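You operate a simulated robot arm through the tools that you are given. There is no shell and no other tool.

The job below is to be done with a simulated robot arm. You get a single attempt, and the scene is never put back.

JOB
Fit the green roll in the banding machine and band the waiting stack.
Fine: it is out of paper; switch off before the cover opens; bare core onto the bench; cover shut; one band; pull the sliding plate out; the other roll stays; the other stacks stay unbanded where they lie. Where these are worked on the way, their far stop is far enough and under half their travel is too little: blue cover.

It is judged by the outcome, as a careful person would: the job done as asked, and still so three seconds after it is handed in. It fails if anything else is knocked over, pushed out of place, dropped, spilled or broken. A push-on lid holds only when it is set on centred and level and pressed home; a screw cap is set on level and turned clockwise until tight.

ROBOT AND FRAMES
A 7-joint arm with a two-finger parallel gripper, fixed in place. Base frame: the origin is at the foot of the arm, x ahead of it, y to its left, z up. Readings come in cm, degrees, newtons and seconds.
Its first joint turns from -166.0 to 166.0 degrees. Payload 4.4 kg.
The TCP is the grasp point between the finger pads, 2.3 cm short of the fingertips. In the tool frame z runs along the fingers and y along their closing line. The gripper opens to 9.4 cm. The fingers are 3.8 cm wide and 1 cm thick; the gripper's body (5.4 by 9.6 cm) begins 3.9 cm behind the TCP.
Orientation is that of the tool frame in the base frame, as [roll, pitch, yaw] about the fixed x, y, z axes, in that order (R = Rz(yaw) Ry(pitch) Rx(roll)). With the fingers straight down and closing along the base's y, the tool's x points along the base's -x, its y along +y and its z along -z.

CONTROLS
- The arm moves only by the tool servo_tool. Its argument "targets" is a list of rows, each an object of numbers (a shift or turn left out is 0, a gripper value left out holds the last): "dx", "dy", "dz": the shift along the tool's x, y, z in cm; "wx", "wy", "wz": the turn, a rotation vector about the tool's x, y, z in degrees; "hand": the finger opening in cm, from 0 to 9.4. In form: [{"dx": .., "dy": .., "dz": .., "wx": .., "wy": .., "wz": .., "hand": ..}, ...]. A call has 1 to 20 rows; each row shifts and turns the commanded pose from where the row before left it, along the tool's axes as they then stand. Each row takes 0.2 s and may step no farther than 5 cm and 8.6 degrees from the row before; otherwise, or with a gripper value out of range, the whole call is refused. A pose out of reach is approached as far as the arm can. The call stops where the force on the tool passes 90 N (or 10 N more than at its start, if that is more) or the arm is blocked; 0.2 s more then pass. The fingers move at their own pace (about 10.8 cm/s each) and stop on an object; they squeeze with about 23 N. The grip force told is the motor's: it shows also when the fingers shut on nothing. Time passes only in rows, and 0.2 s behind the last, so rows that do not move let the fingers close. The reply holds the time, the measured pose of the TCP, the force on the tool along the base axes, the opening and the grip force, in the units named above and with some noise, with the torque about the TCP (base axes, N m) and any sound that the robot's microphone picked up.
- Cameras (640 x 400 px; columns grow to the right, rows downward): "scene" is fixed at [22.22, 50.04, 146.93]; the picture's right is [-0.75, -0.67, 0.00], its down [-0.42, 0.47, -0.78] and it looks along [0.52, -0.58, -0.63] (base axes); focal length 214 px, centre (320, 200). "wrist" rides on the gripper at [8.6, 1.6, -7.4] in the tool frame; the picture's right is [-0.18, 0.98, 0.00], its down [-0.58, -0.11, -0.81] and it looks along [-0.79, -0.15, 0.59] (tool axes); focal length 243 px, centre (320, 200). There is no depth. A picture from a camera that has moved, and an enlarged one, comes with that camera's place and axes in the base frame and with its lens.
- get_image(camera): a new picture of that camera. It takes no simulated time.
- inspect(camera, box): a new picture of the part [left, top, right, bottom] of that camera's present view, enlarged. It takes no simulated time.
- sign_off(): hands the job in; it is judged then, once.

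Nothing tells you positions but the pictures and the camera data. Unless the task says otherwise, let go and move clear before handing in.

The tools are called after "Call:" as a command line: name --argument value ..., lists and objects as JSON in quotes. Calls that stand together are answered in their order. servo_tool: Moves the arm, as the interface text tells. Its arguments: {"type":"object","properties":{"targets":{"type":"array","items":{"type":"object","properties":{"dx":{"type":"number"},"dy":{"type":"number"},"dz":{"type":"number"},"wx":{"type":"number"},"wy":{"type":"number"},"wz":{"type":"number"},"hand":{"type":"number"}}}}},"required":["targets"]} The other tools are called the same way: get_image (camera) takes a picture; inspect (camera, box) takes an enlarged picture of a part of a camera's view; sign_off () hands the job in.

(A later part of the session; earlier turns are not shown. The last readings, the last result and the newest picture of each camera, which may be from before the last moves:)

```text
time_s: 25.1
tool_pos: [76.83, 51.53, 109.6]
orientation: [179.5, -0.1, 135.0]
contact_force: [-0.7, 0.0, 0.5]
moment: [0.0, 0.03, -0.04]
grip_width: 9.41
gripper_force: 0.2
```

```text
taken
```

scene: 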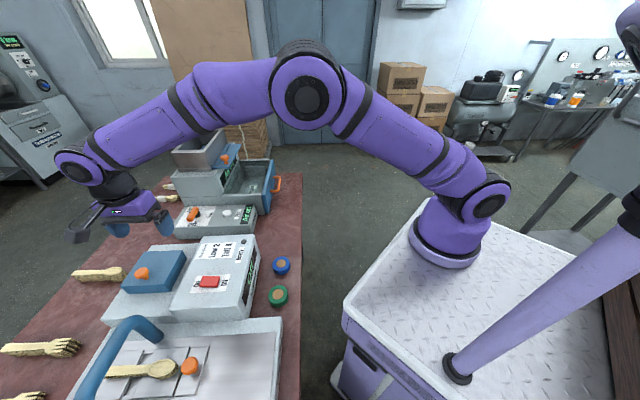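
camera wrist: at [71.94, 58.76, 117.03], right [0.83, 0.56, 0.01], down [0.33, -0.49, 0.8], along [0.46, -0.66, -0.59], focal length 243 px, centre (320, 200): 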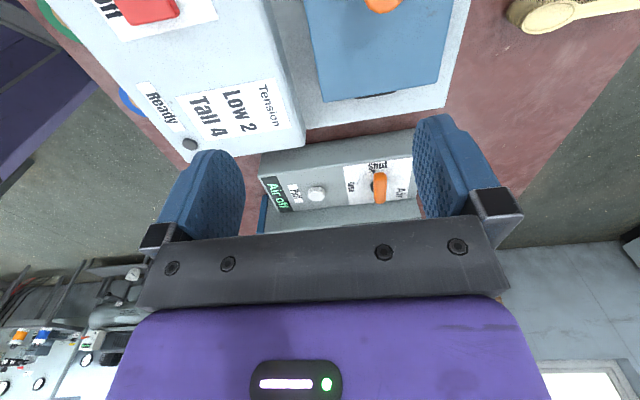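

Call:
servo_tool --targets '[{"dx": 1.65, "dy": 2.65}, {"dx": 1.65, "dy": 2.65}, {"dz": 4}, {"dz": 3}, {}]'

Call:
get_image --camera "wrist"

Call:
inspect --camera "scene" --box '[90, 200, 230, 320]'

```text
time_s: 26.4
tool_pos: [78.55, 57.7, 102.58]
orientation: [179.5, -0.1, 134.9]
contact_force: [0.3, -1.1, 0.1]
moment: [0.01, 0.0, 0.02]
grip_width: 9.38
gripper_force: 0.0
```

```text
taken
camera wrist: at [73.43, 64.94, 110.05], right [0.83, 0.56, 0.01], down [0.33, -0.49, 0.8], along [0.46, -0.66, -0.59], focal length 243 px, centre (320, 200)
```

wrist: 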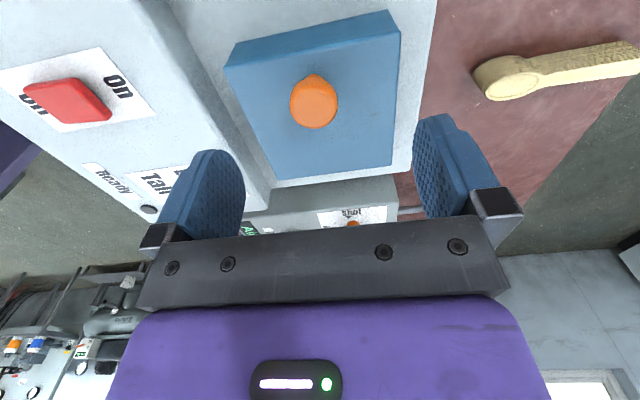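

```text
3.33 times, centred on (160, 260) of scene
camera zoom: at [22.22, 50.04, 146.93], right [-0.75, -0.67, 0.0], down [-0.42, 0.47, -0.78], along [0.52, -0.58, -0.63], focal length 715 px, centre (853, 0)
```

zoom: 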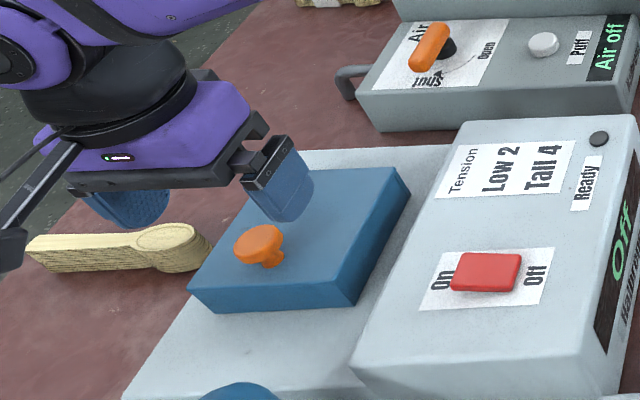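

The knob is centred between the fingers. I'll go down around it and close.

Call:
servo_tool --targets '[{"dz": 3, "dy": -0.35}, {"dz": 2.7}, {"hand": 2}, {"hand": 0}, {}, {}]'

Call:
get_image --camera "wrist"

Call:
inspect --camera "scene" --box '[90, 200, 230, 320]'

```text
time_s: 27.8
tool_pos: [78.23, 57.51, 96.96]
orientation: [179.5, -0.2, 135.0]
contact_force: [-8.3, -8.7, -2.9]
moment: [0.11, 0.21, 0.05]
grip_width: 2.91
gripper_force: 45.2
```

```text
taken
camera wrist: at [73.21, 64.72, 104.33], right [0.83, 0.56, 0.01], down [0.33, -0.49, 0.8], along [0.46, -0.66, -0.59], focal length 243 px, centre (320, 200)
```

wrist: 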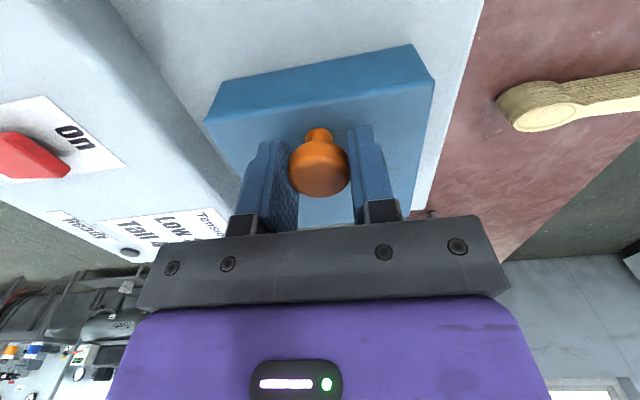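

```text
3.33 times, centred on (160, 260) of scene
camera zoom: at [22.22, 50.04, 146.93], right [-0.75, -0.67, 0.0], down [-0.42, 0.47, -0.78], along [0.52, -0.58, -0.63], focal length 715 px, centre (853, 0)
```

zoom: 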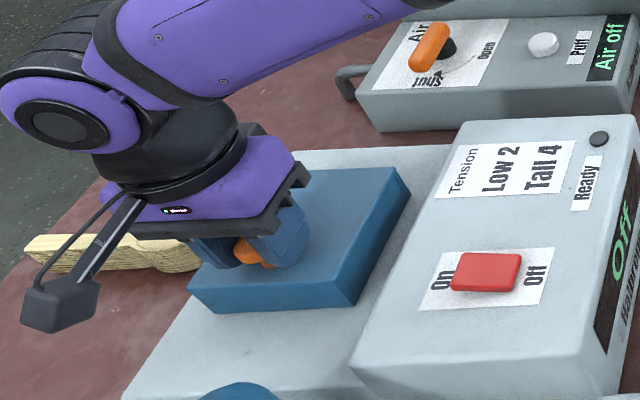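

The knob is held (2.9 cm). I'll begin swinging the cover up about its right-hand hinge, gently.

Call:
servo_tool --targets '[{"dy": -0.2}, {"dx": -0.36, "dz": -0.48, "wy": 3}, {"dx": -0.36, "dz": -0.48, "wy": 3}, {"dx": -0.36, "dz": -0.48, "wy": 3}, {}]'

Call:
inspect --camera "scene" --box '[90, 200, 230, 320]'

```text
time_s: 28.9
tool_pos: [79.06, 56.67, 98.44]
orientation: [179.2, -9.1, 135.0]
contact_force: [12.8, 15.6, 11.7]
moment: [-0.58, -0.89, -0.02]
grip_width: 2.93
gripper_force: 44.9
```

```text
3.33 times, centred on (160, 260) of scene
camera zoom: at [22.22, 50.04, 146.93], right [-0.75, -0.67, 0.0], down [-0.42, 0.47, -0.78], along [0.52, -0.58, -0.63], focal length 715 px, centre (853, 0)
```

zoom: 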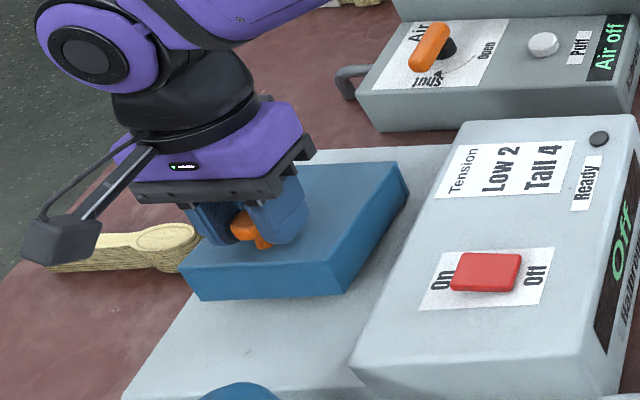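

Call:
servo_tool --targets '[{"dy": 0.12}, {"dx": -0.71, "dz": -0.95, "wy": 6}, {"dx": -0.71, "dz": -0.95, "wy": 6}, {"dx": -0.71, "dz": -0.95, "wy": 6}, {}]'

Call:
inspect --camera "scene" --box '[90, 200, 230, 320]'

```text
time_s: 30.1
tool_pos: [80.89, 54.81, 100.6]
orientation: [179.3, -27.3, 135.4]
contact_force: [7.9, 26.0, 25.2]
moment: [0.0, -0.39, 0.0]
grip_width: 2.91
gripper_force: 45.0
```

```text
3.33 times, centred on (160, 260) of scene
camera zoom: at [22.22, 50.04, 146.93], right [-0.75, -0.67, 0.0], down [-0.42, 0.47, -0.78], along [0.52, -0.58, -0.63], focal length 715 px, centre (853, 0)
```

zoom: 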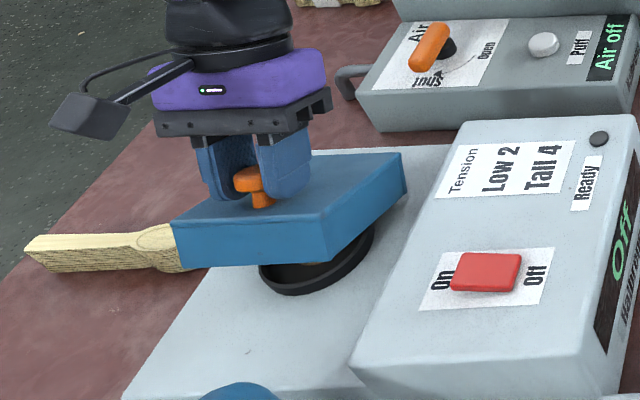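

The cover is lifting off a dark round well. The forces suggest the hinge axis sits slightly higher and farther right, so I'll adjust the arc and continue.

Call:
servo_tool --targets '[{"dx": 0.2, "dy": 0.15, "dz": -0.25}, {"dx": -0.66, "dz": -1.02, "wy": 6}, {"dx": -0.66, "dz": -1.02, "wy": 6}, {"dx": -0.66, "dz": -1.02, "wy": 6}, {}]'

Call:
inspect --camera "scene" --box '[90, 200, 230, 320]'

```text
time_s: 31.4
tool_pos: [83.39, 52.4, 102.08]
orientation: [179.5, -45.1, 135.3]
contact_force: [-3.3, 10.2, -4.1]
moment: [0.86, 0.85, -0.01]
grip_width: 2.91
gripper_force: 44.9
```

```text
3.33 times, centred on (160, 260) of scene
camera zoom: at [22.22, 50.04, 146.93], right [-0.75, -0.67, 0.0], down [-0.42, 0.47, -0.78], along [0.52, -0.58, -0.63], focal length 715 px, centre (853, 0)
```

zoom: 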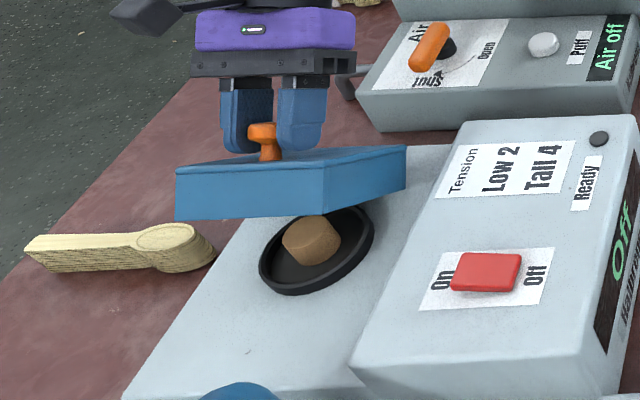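

Call:
servo_tool --targets '[{"dx": -0.66, "dz": -1.02, "wy": 6}, {"dx": -0.66, "dz": -1.02, "wy": 6}, {"dx": -0.66, "dz": -1.02, "wy": 6}, {}]'

Call:
get_image --camera "scene"

Call:
inspect --camera "scene" --box '[90, 200, 230, 320]'

```text
time_s: 32.4
tool_pos: [85.96, 49.73, 102.58]
orientation: [179.1, -63.1, 135.8]
contact_force: [-0.7, -6.1, -17.7]
moment: [-0.35, -0.39, 0.04]
grip_width: 2.94
gripper_force: 44.7
```

```text
taken
```

scene: 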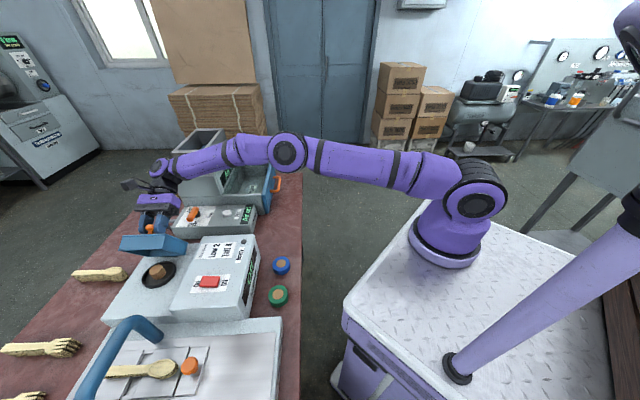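

```text
3.33 times, centred on (160, 260) of scene
camera zoom: at [22.22, 50.04, 146.93], right [-0.75, -0.67, 0.0], down [-0.42, 0.47, -0.78], along [0.52, -0.58, -0.63], focal length 715 px, centre (853, 0)
```

zoom: 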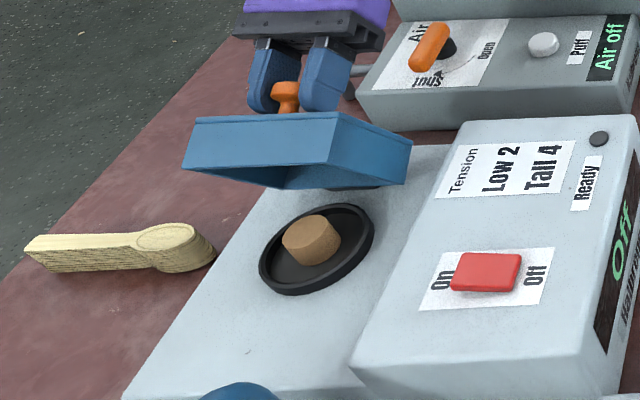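

Call:
servo_tool --targets '[{"dx": -0.66, "dz": -1.02, "wy": 6}, {"dx": -0.66, "dz": -1.02, "wy": 6}, {}]'

Call:
get_image --camera "scene"

Call:
get_image --camera "wrist"

```text
time_s: 33.1
tool_pos: [87.57, 48.2, 102.17]
orientation: [178.5, -75.1, 136.6]
contact_force: [-14.4, -16.0, -25.2]
moment: [-0.67, -0.72, 0.28]
grip_width: 2.93
gripper_force: 45.0
```

```text
taken
```

scene: 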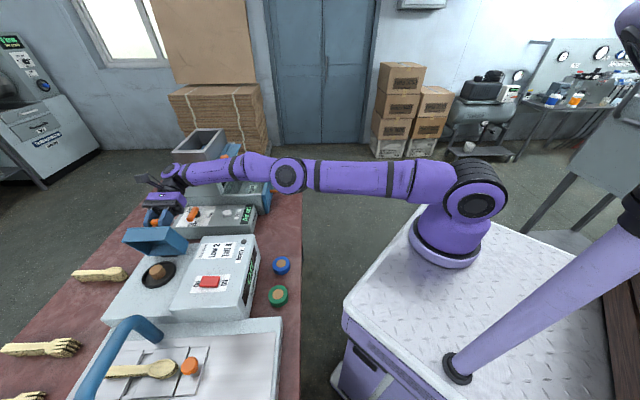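

```text
taken
camera wrist: at [92.15, 45.8, 112.43], right [0.73, 0.66, -0.17], down [0.58, -0.73, -0.36], along [-0.36, 0.16, -0.92], focal length 243 px, centre (320, 200)
```

wrist: 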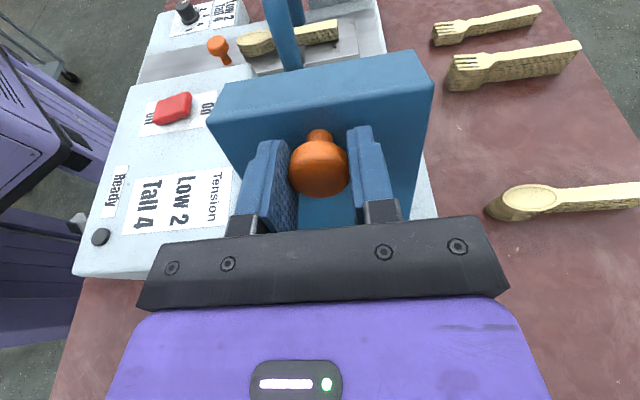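

Call:
inspect --camera "scene" --box '[120, 110, 310, 270]'

```text
2.50 times, centred on (215, 190) of scene
camera zoom: at [22.22, 50.04, 146.93], right [-0.75, -0.67, 0.0], down [-0.42, 0.47, -0.78], along [0.52, -0.58, -0.63], focal length 536 px, centre (582, 225)
```

zoom: 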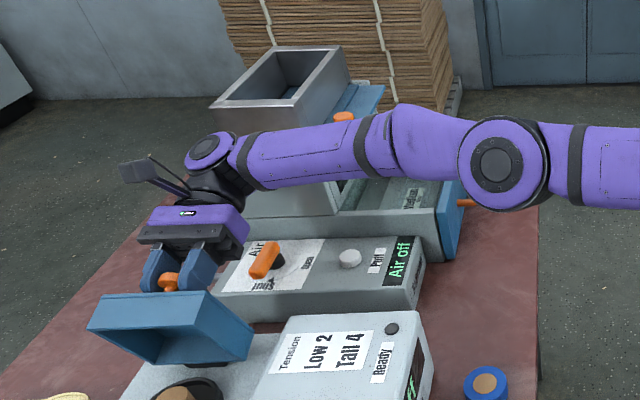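

The cover stands at about 75° and my wrist is getting near the hopper machine. I'll take the cover past vertical while un-tilting the gripper so the wrist stays clear.

Call:
servo_tool --targets '[{"dx": -0.63, "dy": -0.15, "dz": -1.2, "wy": -6}, {"dx": -0.75, "dz": -1.14, "wy": -6}, {}]'

Call:
inspect --camera "scene" --box '[120, 110, 310, 270]'

Call:
get_image --camera "wrist"

```text
time_s: 34.0
tool_pos: [89.37, 46.37, 102.02]
orientation: [178.1, -63.0, 136.6]
contact_force: [-4.0, 5.8, 11.9]
moment: [1.0, 1.03, 0.01]
grip_width: 2.94
gripper_force: 45.1
```

```text
2.50 times, centred on (215, 190) of scene
camera zoom: at [22.22, 50.04, 146.93], right [-0.75, -0.67, 0.0], down [-0.42, 0.47, -0.78], along [0.52, -0.58, -0.63], focal length 536 px, centre (582, 225)
```

zoom: 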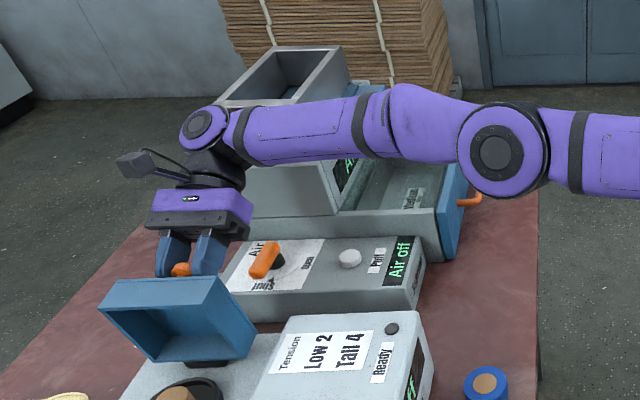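

```text
taken
camera wrist: at [92.35, 45.44, 113.09], right [0.76, 0.64, -0.15], down [0.62, -0.77, -0.15], along [-0.21, 0.02, -0.98], focal length 243 px, centre (320, 200)
```

wrist: 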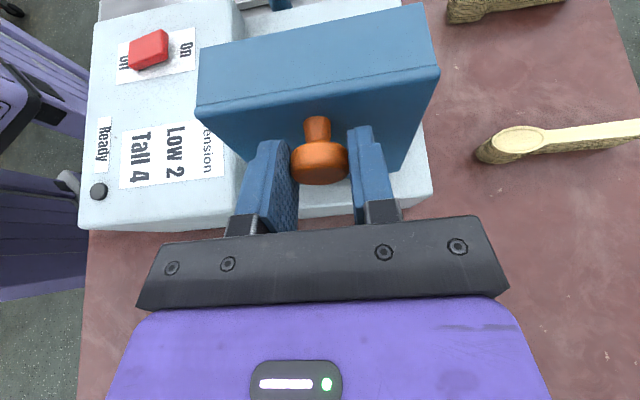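

Call:
servo_tool --targets '[{"dx": -0.55, "dz": -0.4, "wy": -3}, {"dx": -0.55, "dz": -0.4, "wy": -3}, {}]'

Call:
inspect --camera "scene" --box '[120, 110, 310, 270]'

```text
time_s: 34.8
tool_pos: [90.41, 45.51, 101.18]
orientation: [178.7, -57.0, 136.0]
contact_force: [15.9, 20.3, 16.9]
moment: [1.16, 0.86, -0.36]
grip_width: 2.93
gripper_force: 44.9
```

```text
2.50 times, centred on (215, 190) of scene
camera zoom: at [22.22, 50.04, 146.93], right [-0.75, -0.67, 0.0], down [-0.42, 0.47, -0.78], along [0.52, -0.58, -0.63], focal length 536 px, centre (582, 225)
```

zoom: 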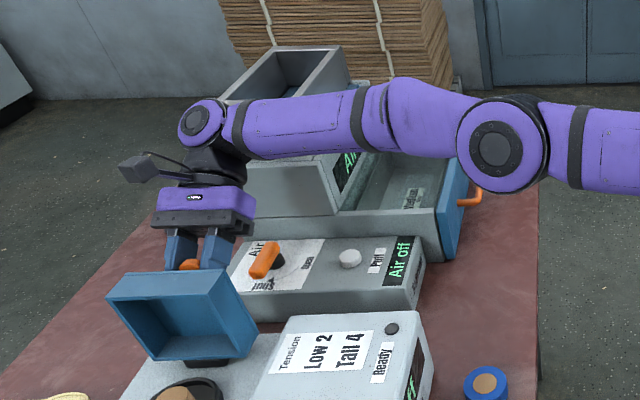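

The cover is past vertical. I'll let go of the knob and back away upward, watching whether the cover stays.

Call:
servo_tool --targets '[{"hand": 5}, {"hand": 6}, {}, {"dx": 0.6, "dz": -0.8}, {"dx": 1.0, "dz": -1.0}, {"dx": 1.6, "dz": -1.0}, {}]'

Call:
inspect --camera "scene" --box '[120, 110, 310, 270]'

Call:
get_image --camera "wrist"

```text
time_s: 36.4
tool_pos: [90.72, 44.97, 105.17]
orientation: [179.0, -57.1, 135.8]
contact_force: [0.8, -1.0, -0.3]
moment: [0.03, 0.0, -0.01]
grip_width: 6.01
gripper_force: 0.1
```

```text
2.50 times, centred on (215, 190) of scene
camera zoom: at [22.22, 50.04, 146.93], right [-0.75, -0.67, 0.0], down [-0.42, 0.47, -0.78], along [0.52, -0.58, -0.63], focal length 536 px, centre (582, 225)
```

zoom: 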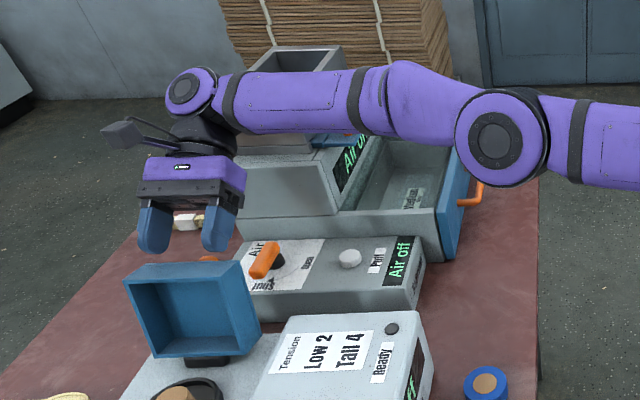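

```text
taken
camera wrist: at [92.81, 44.93, 116.54], right [0.77, 0.62, -0.15], down [0.63, -0.78, -0.05], along [-0.14, -0.05, -0.99], focal length 243 px, centre (320, 200)
```

wrist: 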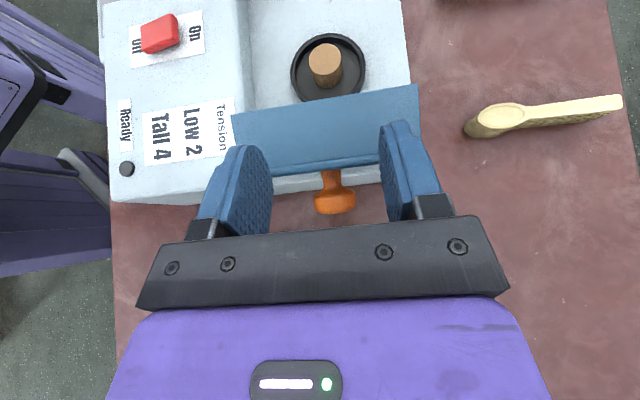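

The cover dropped to its far stop and stays open, showing the bare core in the dish at about (80.6, 55.4). I'll raise, straighten the gripper and move above the core.

Call:
servo_tool --targets '[{"dx": 3.4, "dz": -2.2}, {"dx": 3.4, "dz": -2.2}, {"wy": -8.15}, {"wy": -8.15}, {"wy": -8.15}, {"wy": -8.15}, {"wy": -8.15}, {"wy": -8.15}, {"wy": -8.15}, {"dx": 3}, {"dx": 3}, {"dx": 3}, {"dx": 3}, {"dx": 2.4}, {}]'

Call:
get_image --camera "wrist"

Call:
inspect --camera "scene" --box '[90, 190, 230, 320]'

```text
time_s: 39.5
tool_pos: [82.32, 56.33, 113.91]
orientation: [179.5, 0.0, 135.1]
contact_force: [-0.2, 0.4, 0.1]
moment: [-0.03, -0.01, 0.01]
grip_width: 5.98
gripper_force: 0.1
out of reach, approached as far as the arm can: row 2, 4, 6, 7, 9, 10, 12
```

```text
taken
camera wrist: at [77.19, 63.63, 121.31], right [0.83, 0.56, 0.01], down [0.33, -0.49, 0.81], along [0.46, -0.66, -0.59], focal length 243 px, centre (320, 200)
```

wrist: 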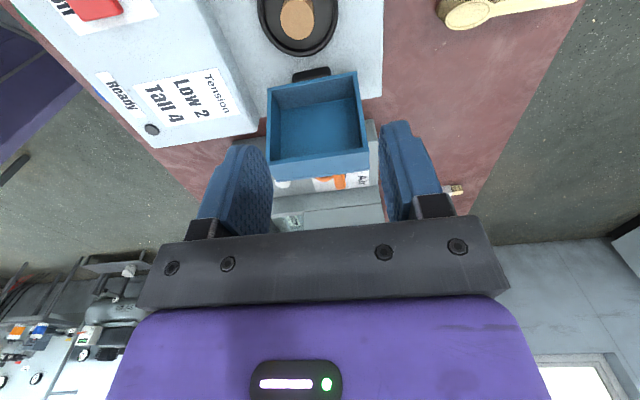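

```text
3.08 times, centred on (160, 255) of scene
camera zoom: at [22.22, 50.04, 146.93], right [-0.75, -0.67, 0.0], down [-0.42, 0.47, -0.78], along [0.52, -0.58, -0.63], focal length 660 px, centre (812, 31)
```

zoom: 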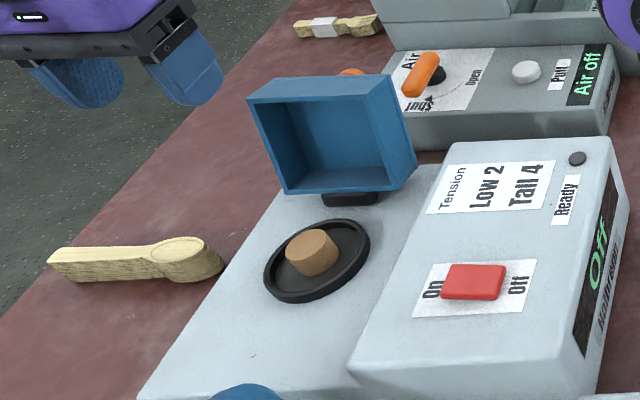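

Call:
servo_tool --targets '[{"dx": 0.4, "dy": -2.1, "dz": 3}, {"dz": 3}, {"dz": 3}, {}]'

Call:
get_image --camera "wrist"

Call:
inspect --camera "wrist" --box '[240, 20, 400, 140]'

```text
time_s: 40.5
tool_pos: [82.71, 57.44, 105.34]
orientation: [179.6, 0.0, 135.0]
contact_force: [0.0, 0.2, -0.2]
moment: [0.01, -0.01, 0.0]
grip_width: 6.0
gripper_force: 0.0
out of reach, approached as far as the arm can: row 1, 3
```

```text
taken
camera wrist: at [77.67, 64.76, 112.72], right [0.83, 0.56, 0.01], down [0.33, -0.49, 0.81], along [0.46, -0.66, -0.59], focal length 243 px, centre (320, 200)
```

wrist: 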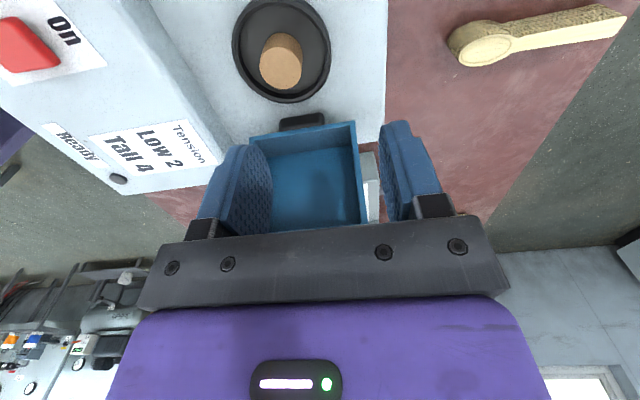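

```text
3.33 times, centred on (320, 80) of wrist
camera zoom: at [77.67, 64.76, 112.72], right [0.83, 0.56, 0.01], down [0.33, -0.49, 0.81], along [0.46, -0.66, -0.59], focal length 809 px, centre (320, 600)
```

zoom: 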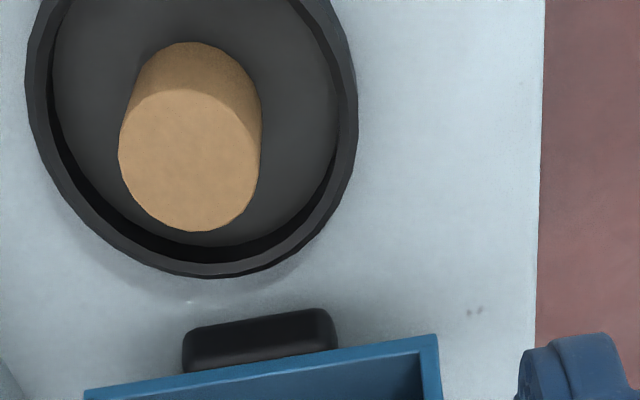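

Call:
servo_tool --targets '[{"dx": 0.1, "dy": -3.0, "hand": 4.5}, {"dz": 3}, {"dz": 3}, {"dz": 2}, {}]'

Call:
get_image --camera "wrist"

Call:
inspect --camera "wrist" --box '[240, 60, 400, 180]'

```text
time_s: 41.8
tool_pos: [83.03, 57.75, 97.21]
orientation: [179.5, 0.0, 134.9]
contact_force: [-0.3, 0.6, 0.2]
moment: [0.0, -0.01, -0.02]
grip_width: 4.48
gripper_force: 0.1
out of reach, approached as far as the arm can: row 1, 2
```

```text
taken
camera wrist: at [77.97, 65.0, 104.63], right [0.83, 0.56, 0.01], down [0.33, -0.49, 0.81], along [0.46, -0.66, -0.59], focal length 243 px, centre (320, 200)
```

wrist: 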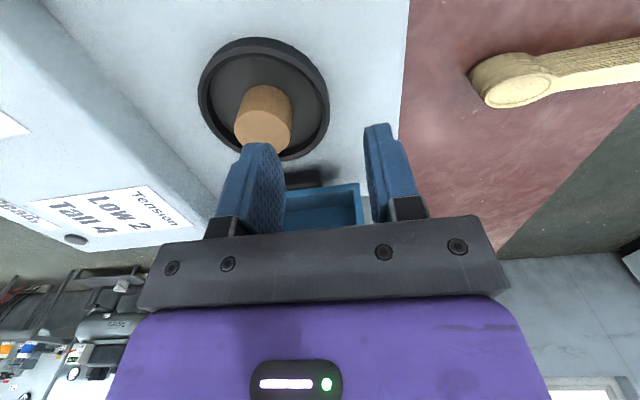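

```text
3.33 times, centred on (320, 120) of wrist
camera zoom: at [77.97, 65.0, 104.63], right [0.83, 0.56, 0.01], down [0.33, -0.49, 0.81], along [0.46, -0.66, -0.59], focal length 809 px, centre (320, 467)
```

zoom: 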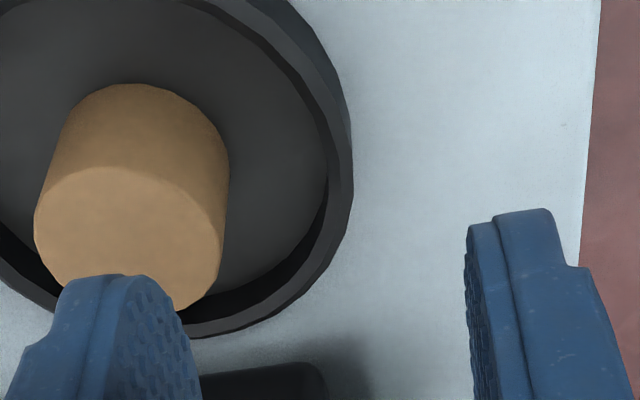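

Call:
servo_tool --targets '[{"dx": 0.2, "dy": -1.7}, {"dy": -1.7}, {}]'

Call:
inspect --camera "wrist" --box '[240, 60, 400, 180]'

```text
time_s: 42.5
tool_pos: [83.07, 57.82, 97.08]
orientation: [179.5, 0.1, 135.0]
contact_force: [0.2, -0.3, -0.2]
moment: [0.05, -0.02, -0.02]
grip_width: 4.48
gripper_force: 0.1
out of reach, approached as far as the arm can: row 1, 2
```

```text
3.33 times, centred on (320, 120) of wrist
camera zoom: at [77.84, 65.13, 104.63], right [0.83, 0.56, 0.01], down [0.33, -0.49, 0.81], along [0.46, -0.66, -0.59], focal length 809 px, centre (320, 467)
```

zoom: 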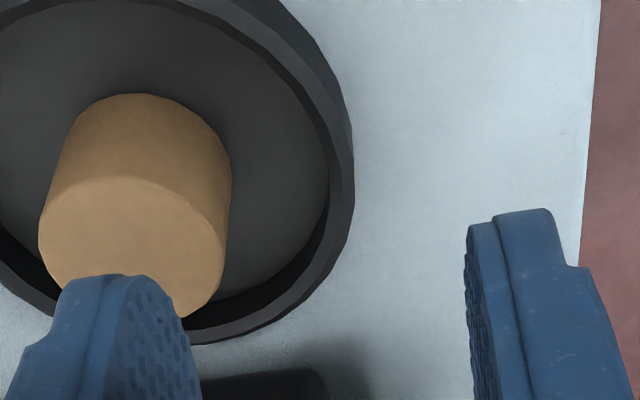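

The command had run past the arm's reach; I'll walk it back toward the robot until the arm follows.

Call:
servo_tool --targets '[{"dy": -1.0}, {"dy": -1.0}, {}]'

```text
time_s: 43.4
tool_pos: [82.83, 57.89, 97.24]
orientation: [179.5, 0.0, 135.0]
contact_force: [-1.1, -0.3, 0.3]
moment: [0.01, -0.01, -0.02]
grip_width: 4.51
gripper_force: 0.1
out of reach, approached as far as the arm can: row 1, 2
```

Call:
servo_tool --targets '[{"dy": -1.0}, {"dy": -1.0}, {}]'

```text
time_s: 44.1
tool_pos: [82.93, 57.79, 97.3]
orientation: [179.5, 0.0, 135.1]
contact_force: [0.6, -0.8, -0.2]
moment: [0.0, -0.01, -0.04]
grip_width: 4.5
gripper_force: 0.0
out of reach, approached as far as the arm can: row 1, 2
```

Call:
get_image --camera "scene"

```text
taken
```

scene: 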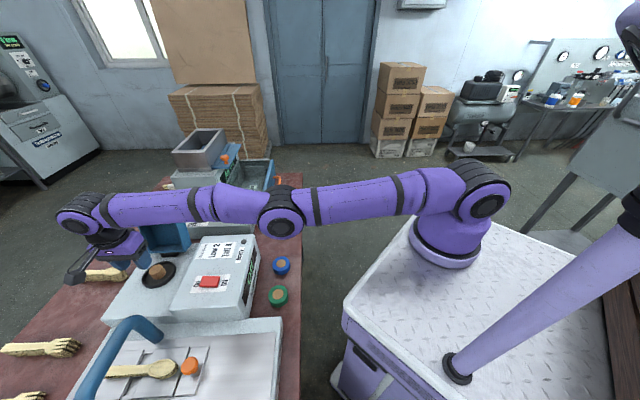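

The arm has gone straight at the elbow (singular). I'll raise it clear and pull well back toward the robot to get the elbow bent again.

Call:
servo_tool --targets '[{"dz": -4}, {"dz": -4}, {"dz": -3, "dy": -3}, {"dz": -3, "dy": -3}, {"dz": -2, "dy": -4}, {"dy": -4}, {}]'

Call:
get_image --camera "scene"

```text
time_s: 45.8
tool_pos: [72.71, 47.64, 113.2]
orientation: [179.4, 0.1, 134.9]
contact_force: [-0.2, 0.5, -0.7]
moment: [-0.01, 0.01, -0.05]
grip_width: 4.48
gripper_force: 0.0
out of reach, approached as far as the arm can: row 2
```

```text
taken
```

scene: 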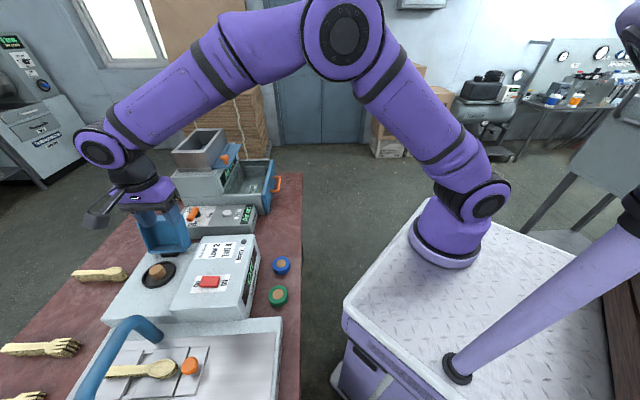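

The elbow is bent again. I'll go down here and then move out to the core.

Call:
servo_tool --targets '[{"dz": 4.5}, {"dz": 4.5}, {"dz": 4.5}, {"dy": 3}, {"dy": 3}, {"dy": 3}, {"dy": 1.9}, {}]'

Call:
inspect --camera "wrist" --box '[240, 60, 400, 180]'

```text
time_s: 47.5
tool_pos: [80.56, 55.53, 99.85]
orientation: [179.5, 0.0, 135.0]
contact_force: [-0.6, 0.7, 0.4]
moment: [0.02, 0.02, 0.0]
grip_width: 4.5
gripper_force: 0.1
```

```text
3.33 times, centred on (320, 120) of wrist
camera zoom: at [75.48, 62.69, 107.25], right [0.83, 0.56, 0.01], down [0.33, -0.49, 0.81], along [0.46, -0.66, -0.59], focal length 809 px, centre (320, 467)
```

zoom: 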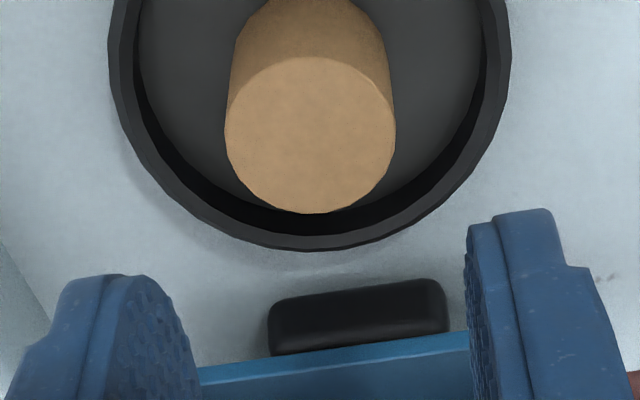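

Call:
servo_tool --targets '[{"dy": -0.15, "dx": -0.1, "dz": 2}, {"dz": 2.2}, {"dz": 1}, {}]'

Call:
inspect --camera "wrist" --box '[240, 60, 400, 180]'

```text
time_s: 48.5
tool_pos: [80.54, 55.41, 94.48]
orientation: [179.4, 0.1, 135.0]
contact_force: [0.6, -0.2, 1.3]
moment: [0.01, -0.01, -0.02]
grip_width: 4.5
gripper_force: 0.0
```

```text
3.33 times, centred on (320, 120) of wrist
camera zoom: at [75.44, 62.56, 101.91], right [0.83, 0.56, 0.01], down [0.33, -0.49, 0.81], along [0.46, -0.66, -0.59], focal length 809 px, centre (320, 467)
```

zoom: 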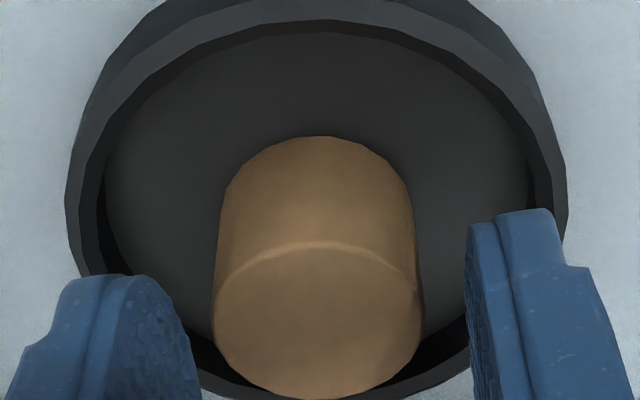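

Call:
servo_tool --targets '[{"dz": 0.8}, {"hand": 2.5}, {"hand": 2}, {}, {}]'

Call:
inspect --camera "wrist" --box '[240, 60, 400, 180]'

```text
time_s: 49.8
tool_pos: [80.6, 55.23, 93.68]
orientation: [179.5, -0.1, 135.0]
contact_force: [0.6, -0.6, -0.4]
moment: [-0.02, 0.0, -0.03]
grip_width: 3.21
gripper_force: 23.4
```

```text
3.33 times, centred on (320, 120) of wrist
camera zoom: at [75.48, 62.54, 101.14], right [0.83, 0.56, 0.01], down [0.33, -0.49, 0.81], along [0.46, -0.66, -0.59], focal length 809 px, centre (320, 467)
```

zoom: 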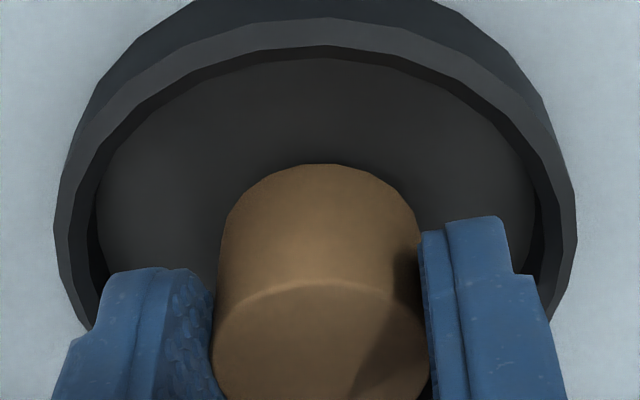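

The core is gripped (3.2 cm). I'll lift it straight up off the spindle.

Call:
servo_tool --targets '[{"dz": -1}, {"dz": -1.5}, {"dz": -2}, {"dz": -2}, {"dz": -2}, {}]'

Call:
get_image --camera "wrist"

Call:
inspect --camera "scene" --box '[90, 190, 230, 320]'

```text
time_s: 51.1
tool_pos: [80.49, 55.49, 102.17]
orientation: [179.6, -0.1, 135.0]
contact_force: [0.2, -1.0, -0.5]
moment: [0.03, -0.02, 0.01]
grip_width: 3.2
gripper_force: 23.4
```

```text
taken
camera wrist: at [75.43, 62.61, 109.61], right [0.83, 0.56, 0.01], down [0.33, -0.49, 0.81], along [0.46, -0.66, -0.59], focal length 243 px, centre (320, 200)
```

wrist: 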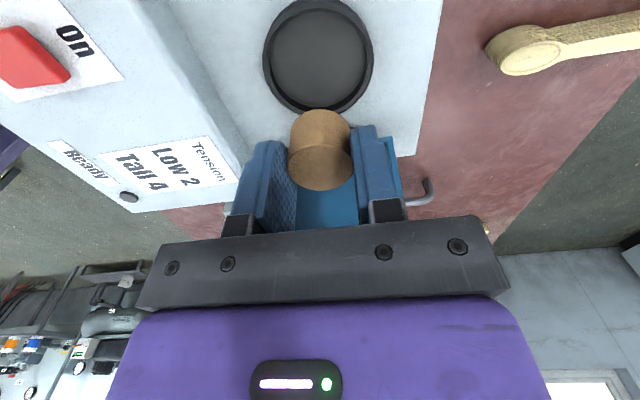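

```text
3.08 times, centred on (160, 255) of scene
camera zoom: at [22.22, 50.04, 146.93], right [-0.75, -0.67, 0.0], down [-0.42, 0.47, -0.78], along [0.52, -0.58, -0.63], focal length 660 px, centre (812, 31)
```

zoom: 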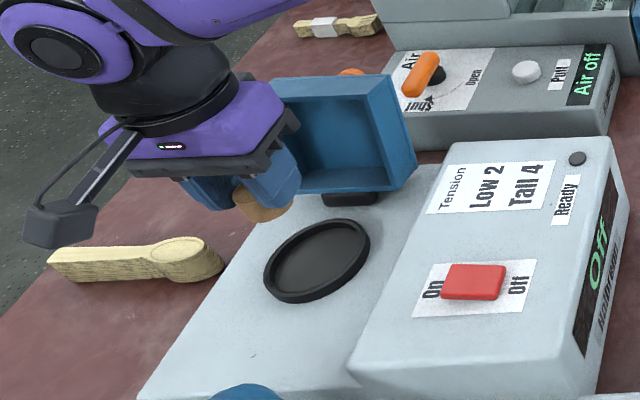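

The core is free and the dish turns out to be an open well. I'll carry the core to the empty bench area in front, to the right of the blue roll.

Call:
servo_tool --targets '[{"dz": -3}, {"dy": -4}, {"dy": -4}, {"dy": -4}, {"dy": -4}, {"dy": -3.2, "dx": -3.2}, {"dy": -3.2, "dx": -3.2}, {"dy": -3.2, "dx": -3.2}, {"dy": -3.2, "dx": -3.2}, {"dy": -3.2, "dx": -3.2}, {"dz": 4}, {"dz": 4}, {}]'

Call:
get_image --camera "wrist"

Call:
get_image --camera "scene"

```text
time_s: 54.0
tool_pos: [69.15, 21.36, 96.86]
orientation: [179.6, 0.0, 134.9]
contact_force: [-0.1, 1.1, -0.5]
moment: [-0.03, 0.0, -0.04]
grip_width: 3.21
gripper_force: 23.2
```

```text
taken
camera wrist: at [64.12, 28.52, 104.25], right [0.83, 0.56, 0.01], down [0.33, -0.49, 0.81], along [0.46, -0.66, -0.59], focal length 243 px, centre (320, 200)
```

wrist: 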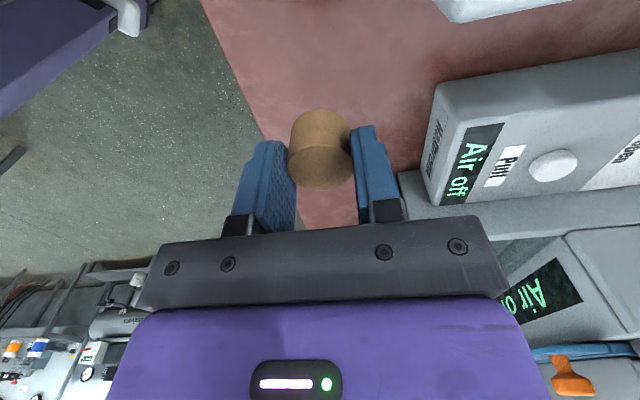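

```text
taken
```

scene: 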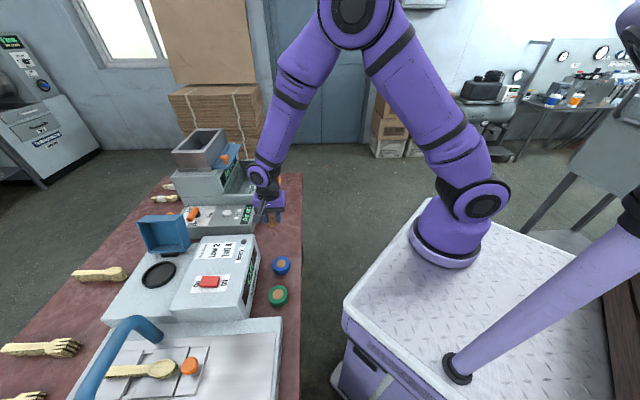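

Call:
servo_tool --targets '[{"dy": -2.8, "dx": -1}, {"dz": 4}, {"dz": 4}, {"dz": 2}, {}]'

Call:
get_image --camera "wrist"

Call:
inspect --camera "scene" --box '[200, 160, 320, 310]'

```text
time_s: 55.1
tool_pos: [68.18, 18.68, 86.85]
orientation: [179.5, 0.0, 135.1]
contact_force: [-0.4, -0.3, -0.3]
moment: [0.02, 0.01, 0.03]
grip_width: 3.23
gripper_force: 23.1
```

```text
taken
camera wrist: at [63.0, 25.97, 94.24], right [0.83, 0.56, 0.01], down [0.33, -0.49, 0.81], along [0.46, -0.66, -0.59], focal length 243 px, centre (320, 200)
```

wrist: 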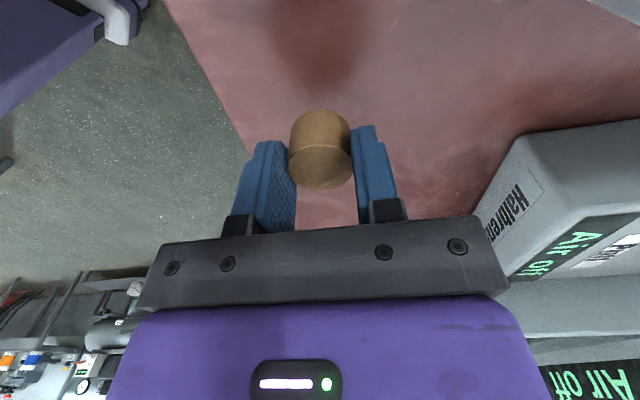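

```text
2.67 times, centred on (260, 235) of scene
camera zoom: at [22.22, 50.04, 146.93], right [-0.75, -0.67, 0.0], down [-0.42, 0.47, -0.78], along [0.52, -0.58, -0.63], focal length 572 px, centre (480, 107)
```

zoom: 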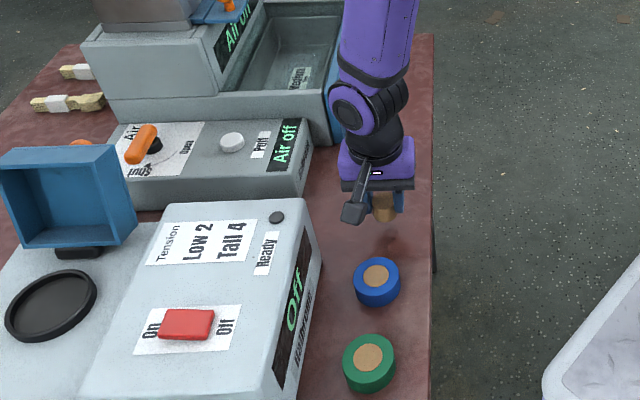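

Call:
servo_tool --targets '[{"dz": 1.5}, {"dz": 0.7}, {}]'

Call:
inspect --camera "wrist" --box '[240, 30, 400, 180]'

Call:
inspect --camera "scene" --box '[240, 200, 310, 280]'

```text
time_s: 56.0
tool_pos: [68.06, 18.8, 84.61]
orientation: [179.5, 0.0, 135.0]
contact_force: [0.8, -1.1, -0.8]
moment: [-0.01, -0.01, 0.01]
grip_width: 3.23
gripper_force: 22.9
```

```text
2.67 times, centred on (320, 105) of wrist
camera zoom: at [62.99, 26.06, 92.04], right [0.83, 0.56, 0.01], down [0.33, -0.49, 0.81], along [0.46, -0.66, -0.59], focal length 647 px, centre (320, 453)
```

zoom: 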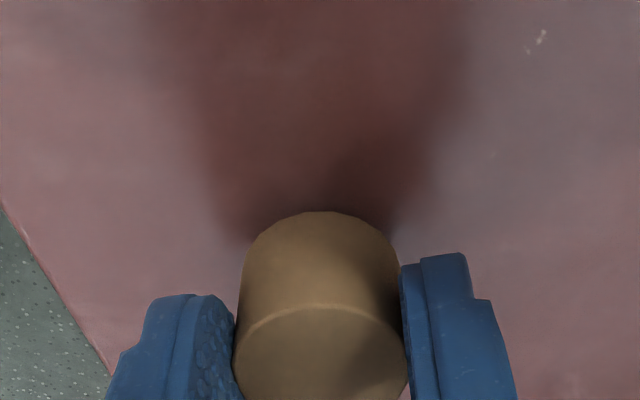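

```text
5.00 times, centred on (275, 240) of scene
camera zoom: at [22.22, 50.04, 146.93], right [-0.75, -0.67, 0.0], down [-0.42, 0.47, -0.78], along [0.52, -0.58, -0.63], focal length 1072 px, centre (545, 0)
```

zoom: 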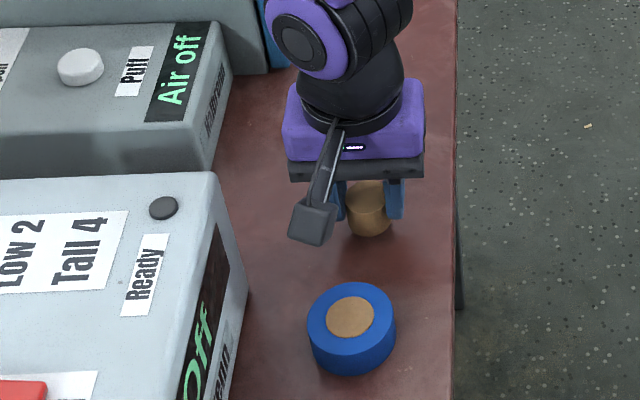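

Call:
servo_tool --targets '[{"dz": 0.5}, {"dz": 0.3}, {}]'

Call:
inspect --camera "wrist" --box '[240, 30, 400, 180]'

```text
time_s: 56.8
tool_pos: [68.1, 18.73, 83.84]
orientation: [179.5, 0.1, 134.9]
contact_force: [0.6, -0.3, -0.6]
moment: [-0.02, 0.02, 0.0]
grip_width: 3.19
gripper_force: 22.6
```

```text
2.67 times, centred on (320, 105) of wrist
camera zoom: at [62.92, 25.98, 91.25], right [0.83, 0.56, 0.01], down [0.33, -0.49, 0.81], along [0.46, -0.66, -0.59], focal length 647 px, centre (320, 453)
```

zoom: 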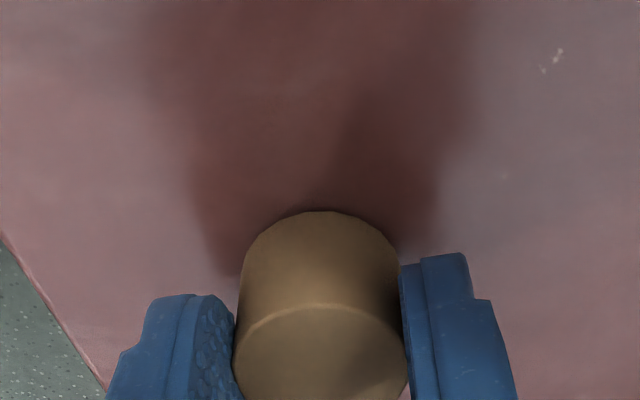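

Call:
servo_tool --targets '[{"dz": 0.3}, {"dz": 0.3}, {}]'

Call:
inspect --camera "wrist" --box '[240, 30, 400, 180]'

```text
time_s: 57.5
tool_pos: [68.07, 18.78, 83.28]
orientation: [179.2, 0.1, 135.0]
contact_force: [-1.3, 1.2, 17.8]
moment: [-0.04, 0.05, -0.03]
grip_width: 3.23
gripper_force: 22.9
```

```text
2.67 times, centred on (320, 105) of wrist
camera zoom: at [62.95, 25.98, 90.74], right [0.83, 0.56, 0.01], down [0.33, -0.49, 0.81], along [0.46, -0.66, -0.59], focal length 647 px, centre (320, 453)
```

zoom: 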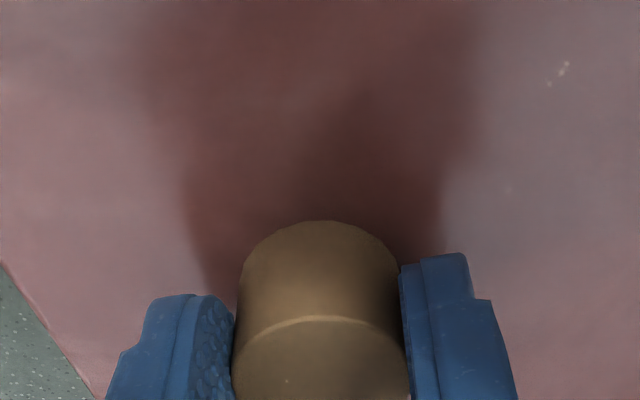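

The core touches the bench (18 N up). I'll release it and rise.

Call:
servo_tool --targets '[{"hand": 4.5}, {"hand": 5}, {}, {"dz": -2}, {"dz": -4}, {"dz": -4}, {"dz": -4}, {}]'

Call:
get_image --camera "wrist"

Call:
inspect --camera "scene" --box '[220, 200, 320, 310]'

```text
time_s: 59.4
tool_pos: [67.9, 18.53, 96.98]
orientation: [179.6, -0.1, 135.0]
contact_force: [0.1, 0.1, 0.7]
moment: [0.01, 0.05, 0.0]
grip_width: 4.99
gripper_force: 0.2
```

```text
taken
camera wrist: at [62.84, 25.79, 104.57], right [0.83, 0.56, 0.01], down [0.33, -0.49, 0.81], along [0.46, -0.66, -0.59], focal length 243 px, centre (320, 200)
```

wrist: 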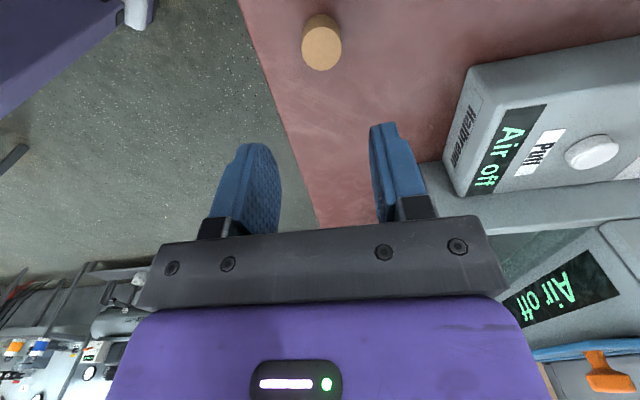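

```text
3.64 times, centred on (270, 255) of scene
camera zoom: at [22.22, 50.04, 146.93], right [-0.75, -0.67, 0.0], down [-0.42, 0.47, -0.78], along [0.52, -0.58, -0.63], focal length 780 px, centre (502, 0)
```

zoom: 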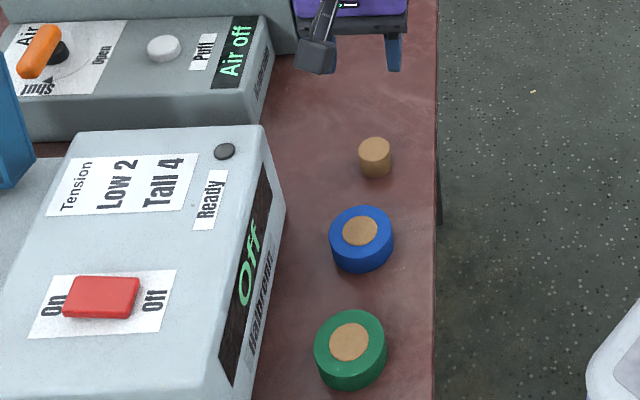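

The core stands on the bench, clear of everything. Next I'll move above the green roll.

Call:
servo_tool --targets '[{"dx": 4.3, "dy": 0.2, "hand": 7.8}, {"dx": 4.3, "dy": 0.2}, {"dx": 4.3, "dy": 0.2}, {"dx": 4.3, "dy": 0.2}, {"dx": 4.3, "dy": 0.2}, {}]'

Call:
get_image --camera "wrist"

```text
time_s: 60.8
tool_pos: [53.51, 34.53, 97.37]
orientation: [179.5, -0.1, 135.0]
contact_force: [-0.3, -0.2, 0.2]
moment: [-0.01, 0.01, -0.03]
grip_width: 7.79
gripper_force: 0.1
```

```text
taken
camera wrist: at [48.55, 41.81, 104.75], right [0.83, 0.56, 0.01], down [0.33, -0.49, 0.81], along [0.46, -0.66, -0.59], focal length 243 px, centre (320, 200)
```

wrist: 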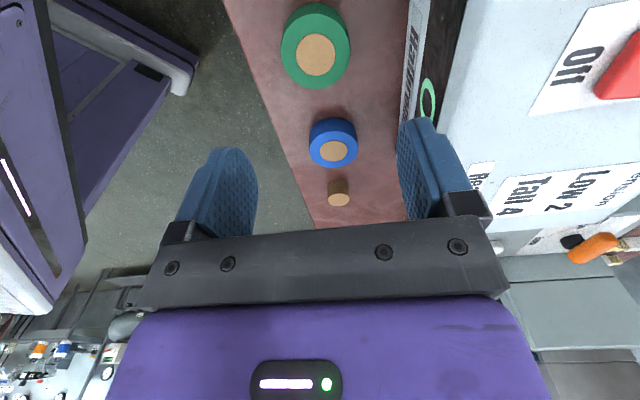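

Call:
servo_tool --targets '[{"dx": -0.5, "dy": -0.3, "dz": 3}, {"dz": 3.4}, {}]'

Call:
get_image --camera "wrist"

Call:
inspect --camera "scene" --box '[220, 220, 320, 330]'

```text
time_s: 61.5
tool_pos: [53.92, 34.08, 90.95]
orientation: [179.5, 0.0, 135.0]
contact_force: [0.1, -0.3, 0.5]
moment: [0.0, -0.03, 0.0]
grip_width: 7.78
gripper_force: 0.1
```

```text
taken
camera wrist: at [48.72, 41.25, 98.41], right [0.83, 0.56, 0.01], down [0.33, -0.49, 0.81], along [0.46, -0.66, -0.59], focal length 243 px, centre (320, 200)
```

wrist: 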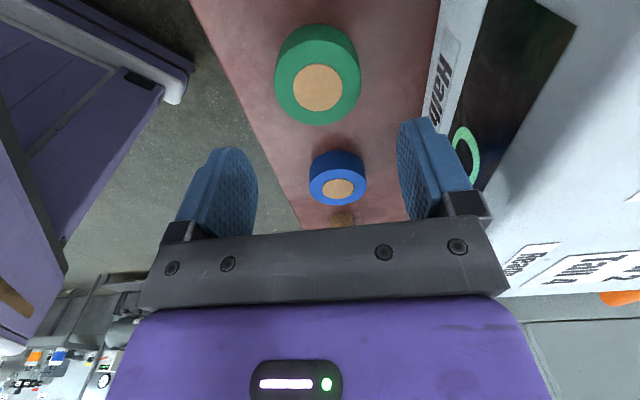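

```text
3.64 times, centred on (270, 275) of scene
camera zoom: at [22.22, 50.04, 146.93], right [-0.75, -0.67, 0.0], down [-0.42, 0.47, -0.78], along [0.52, -0.58, -0.63], focal length 780 px, centre (502, -73)
```

zoom: 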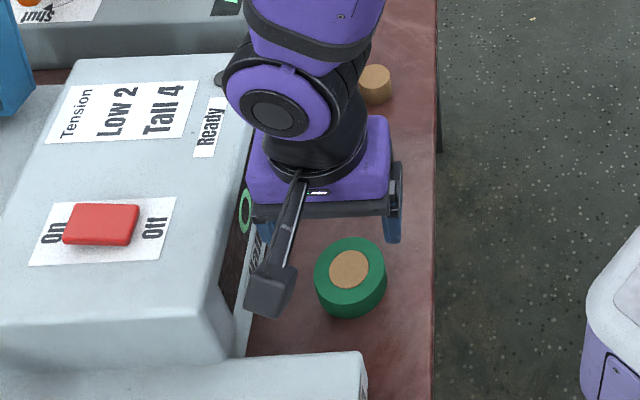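

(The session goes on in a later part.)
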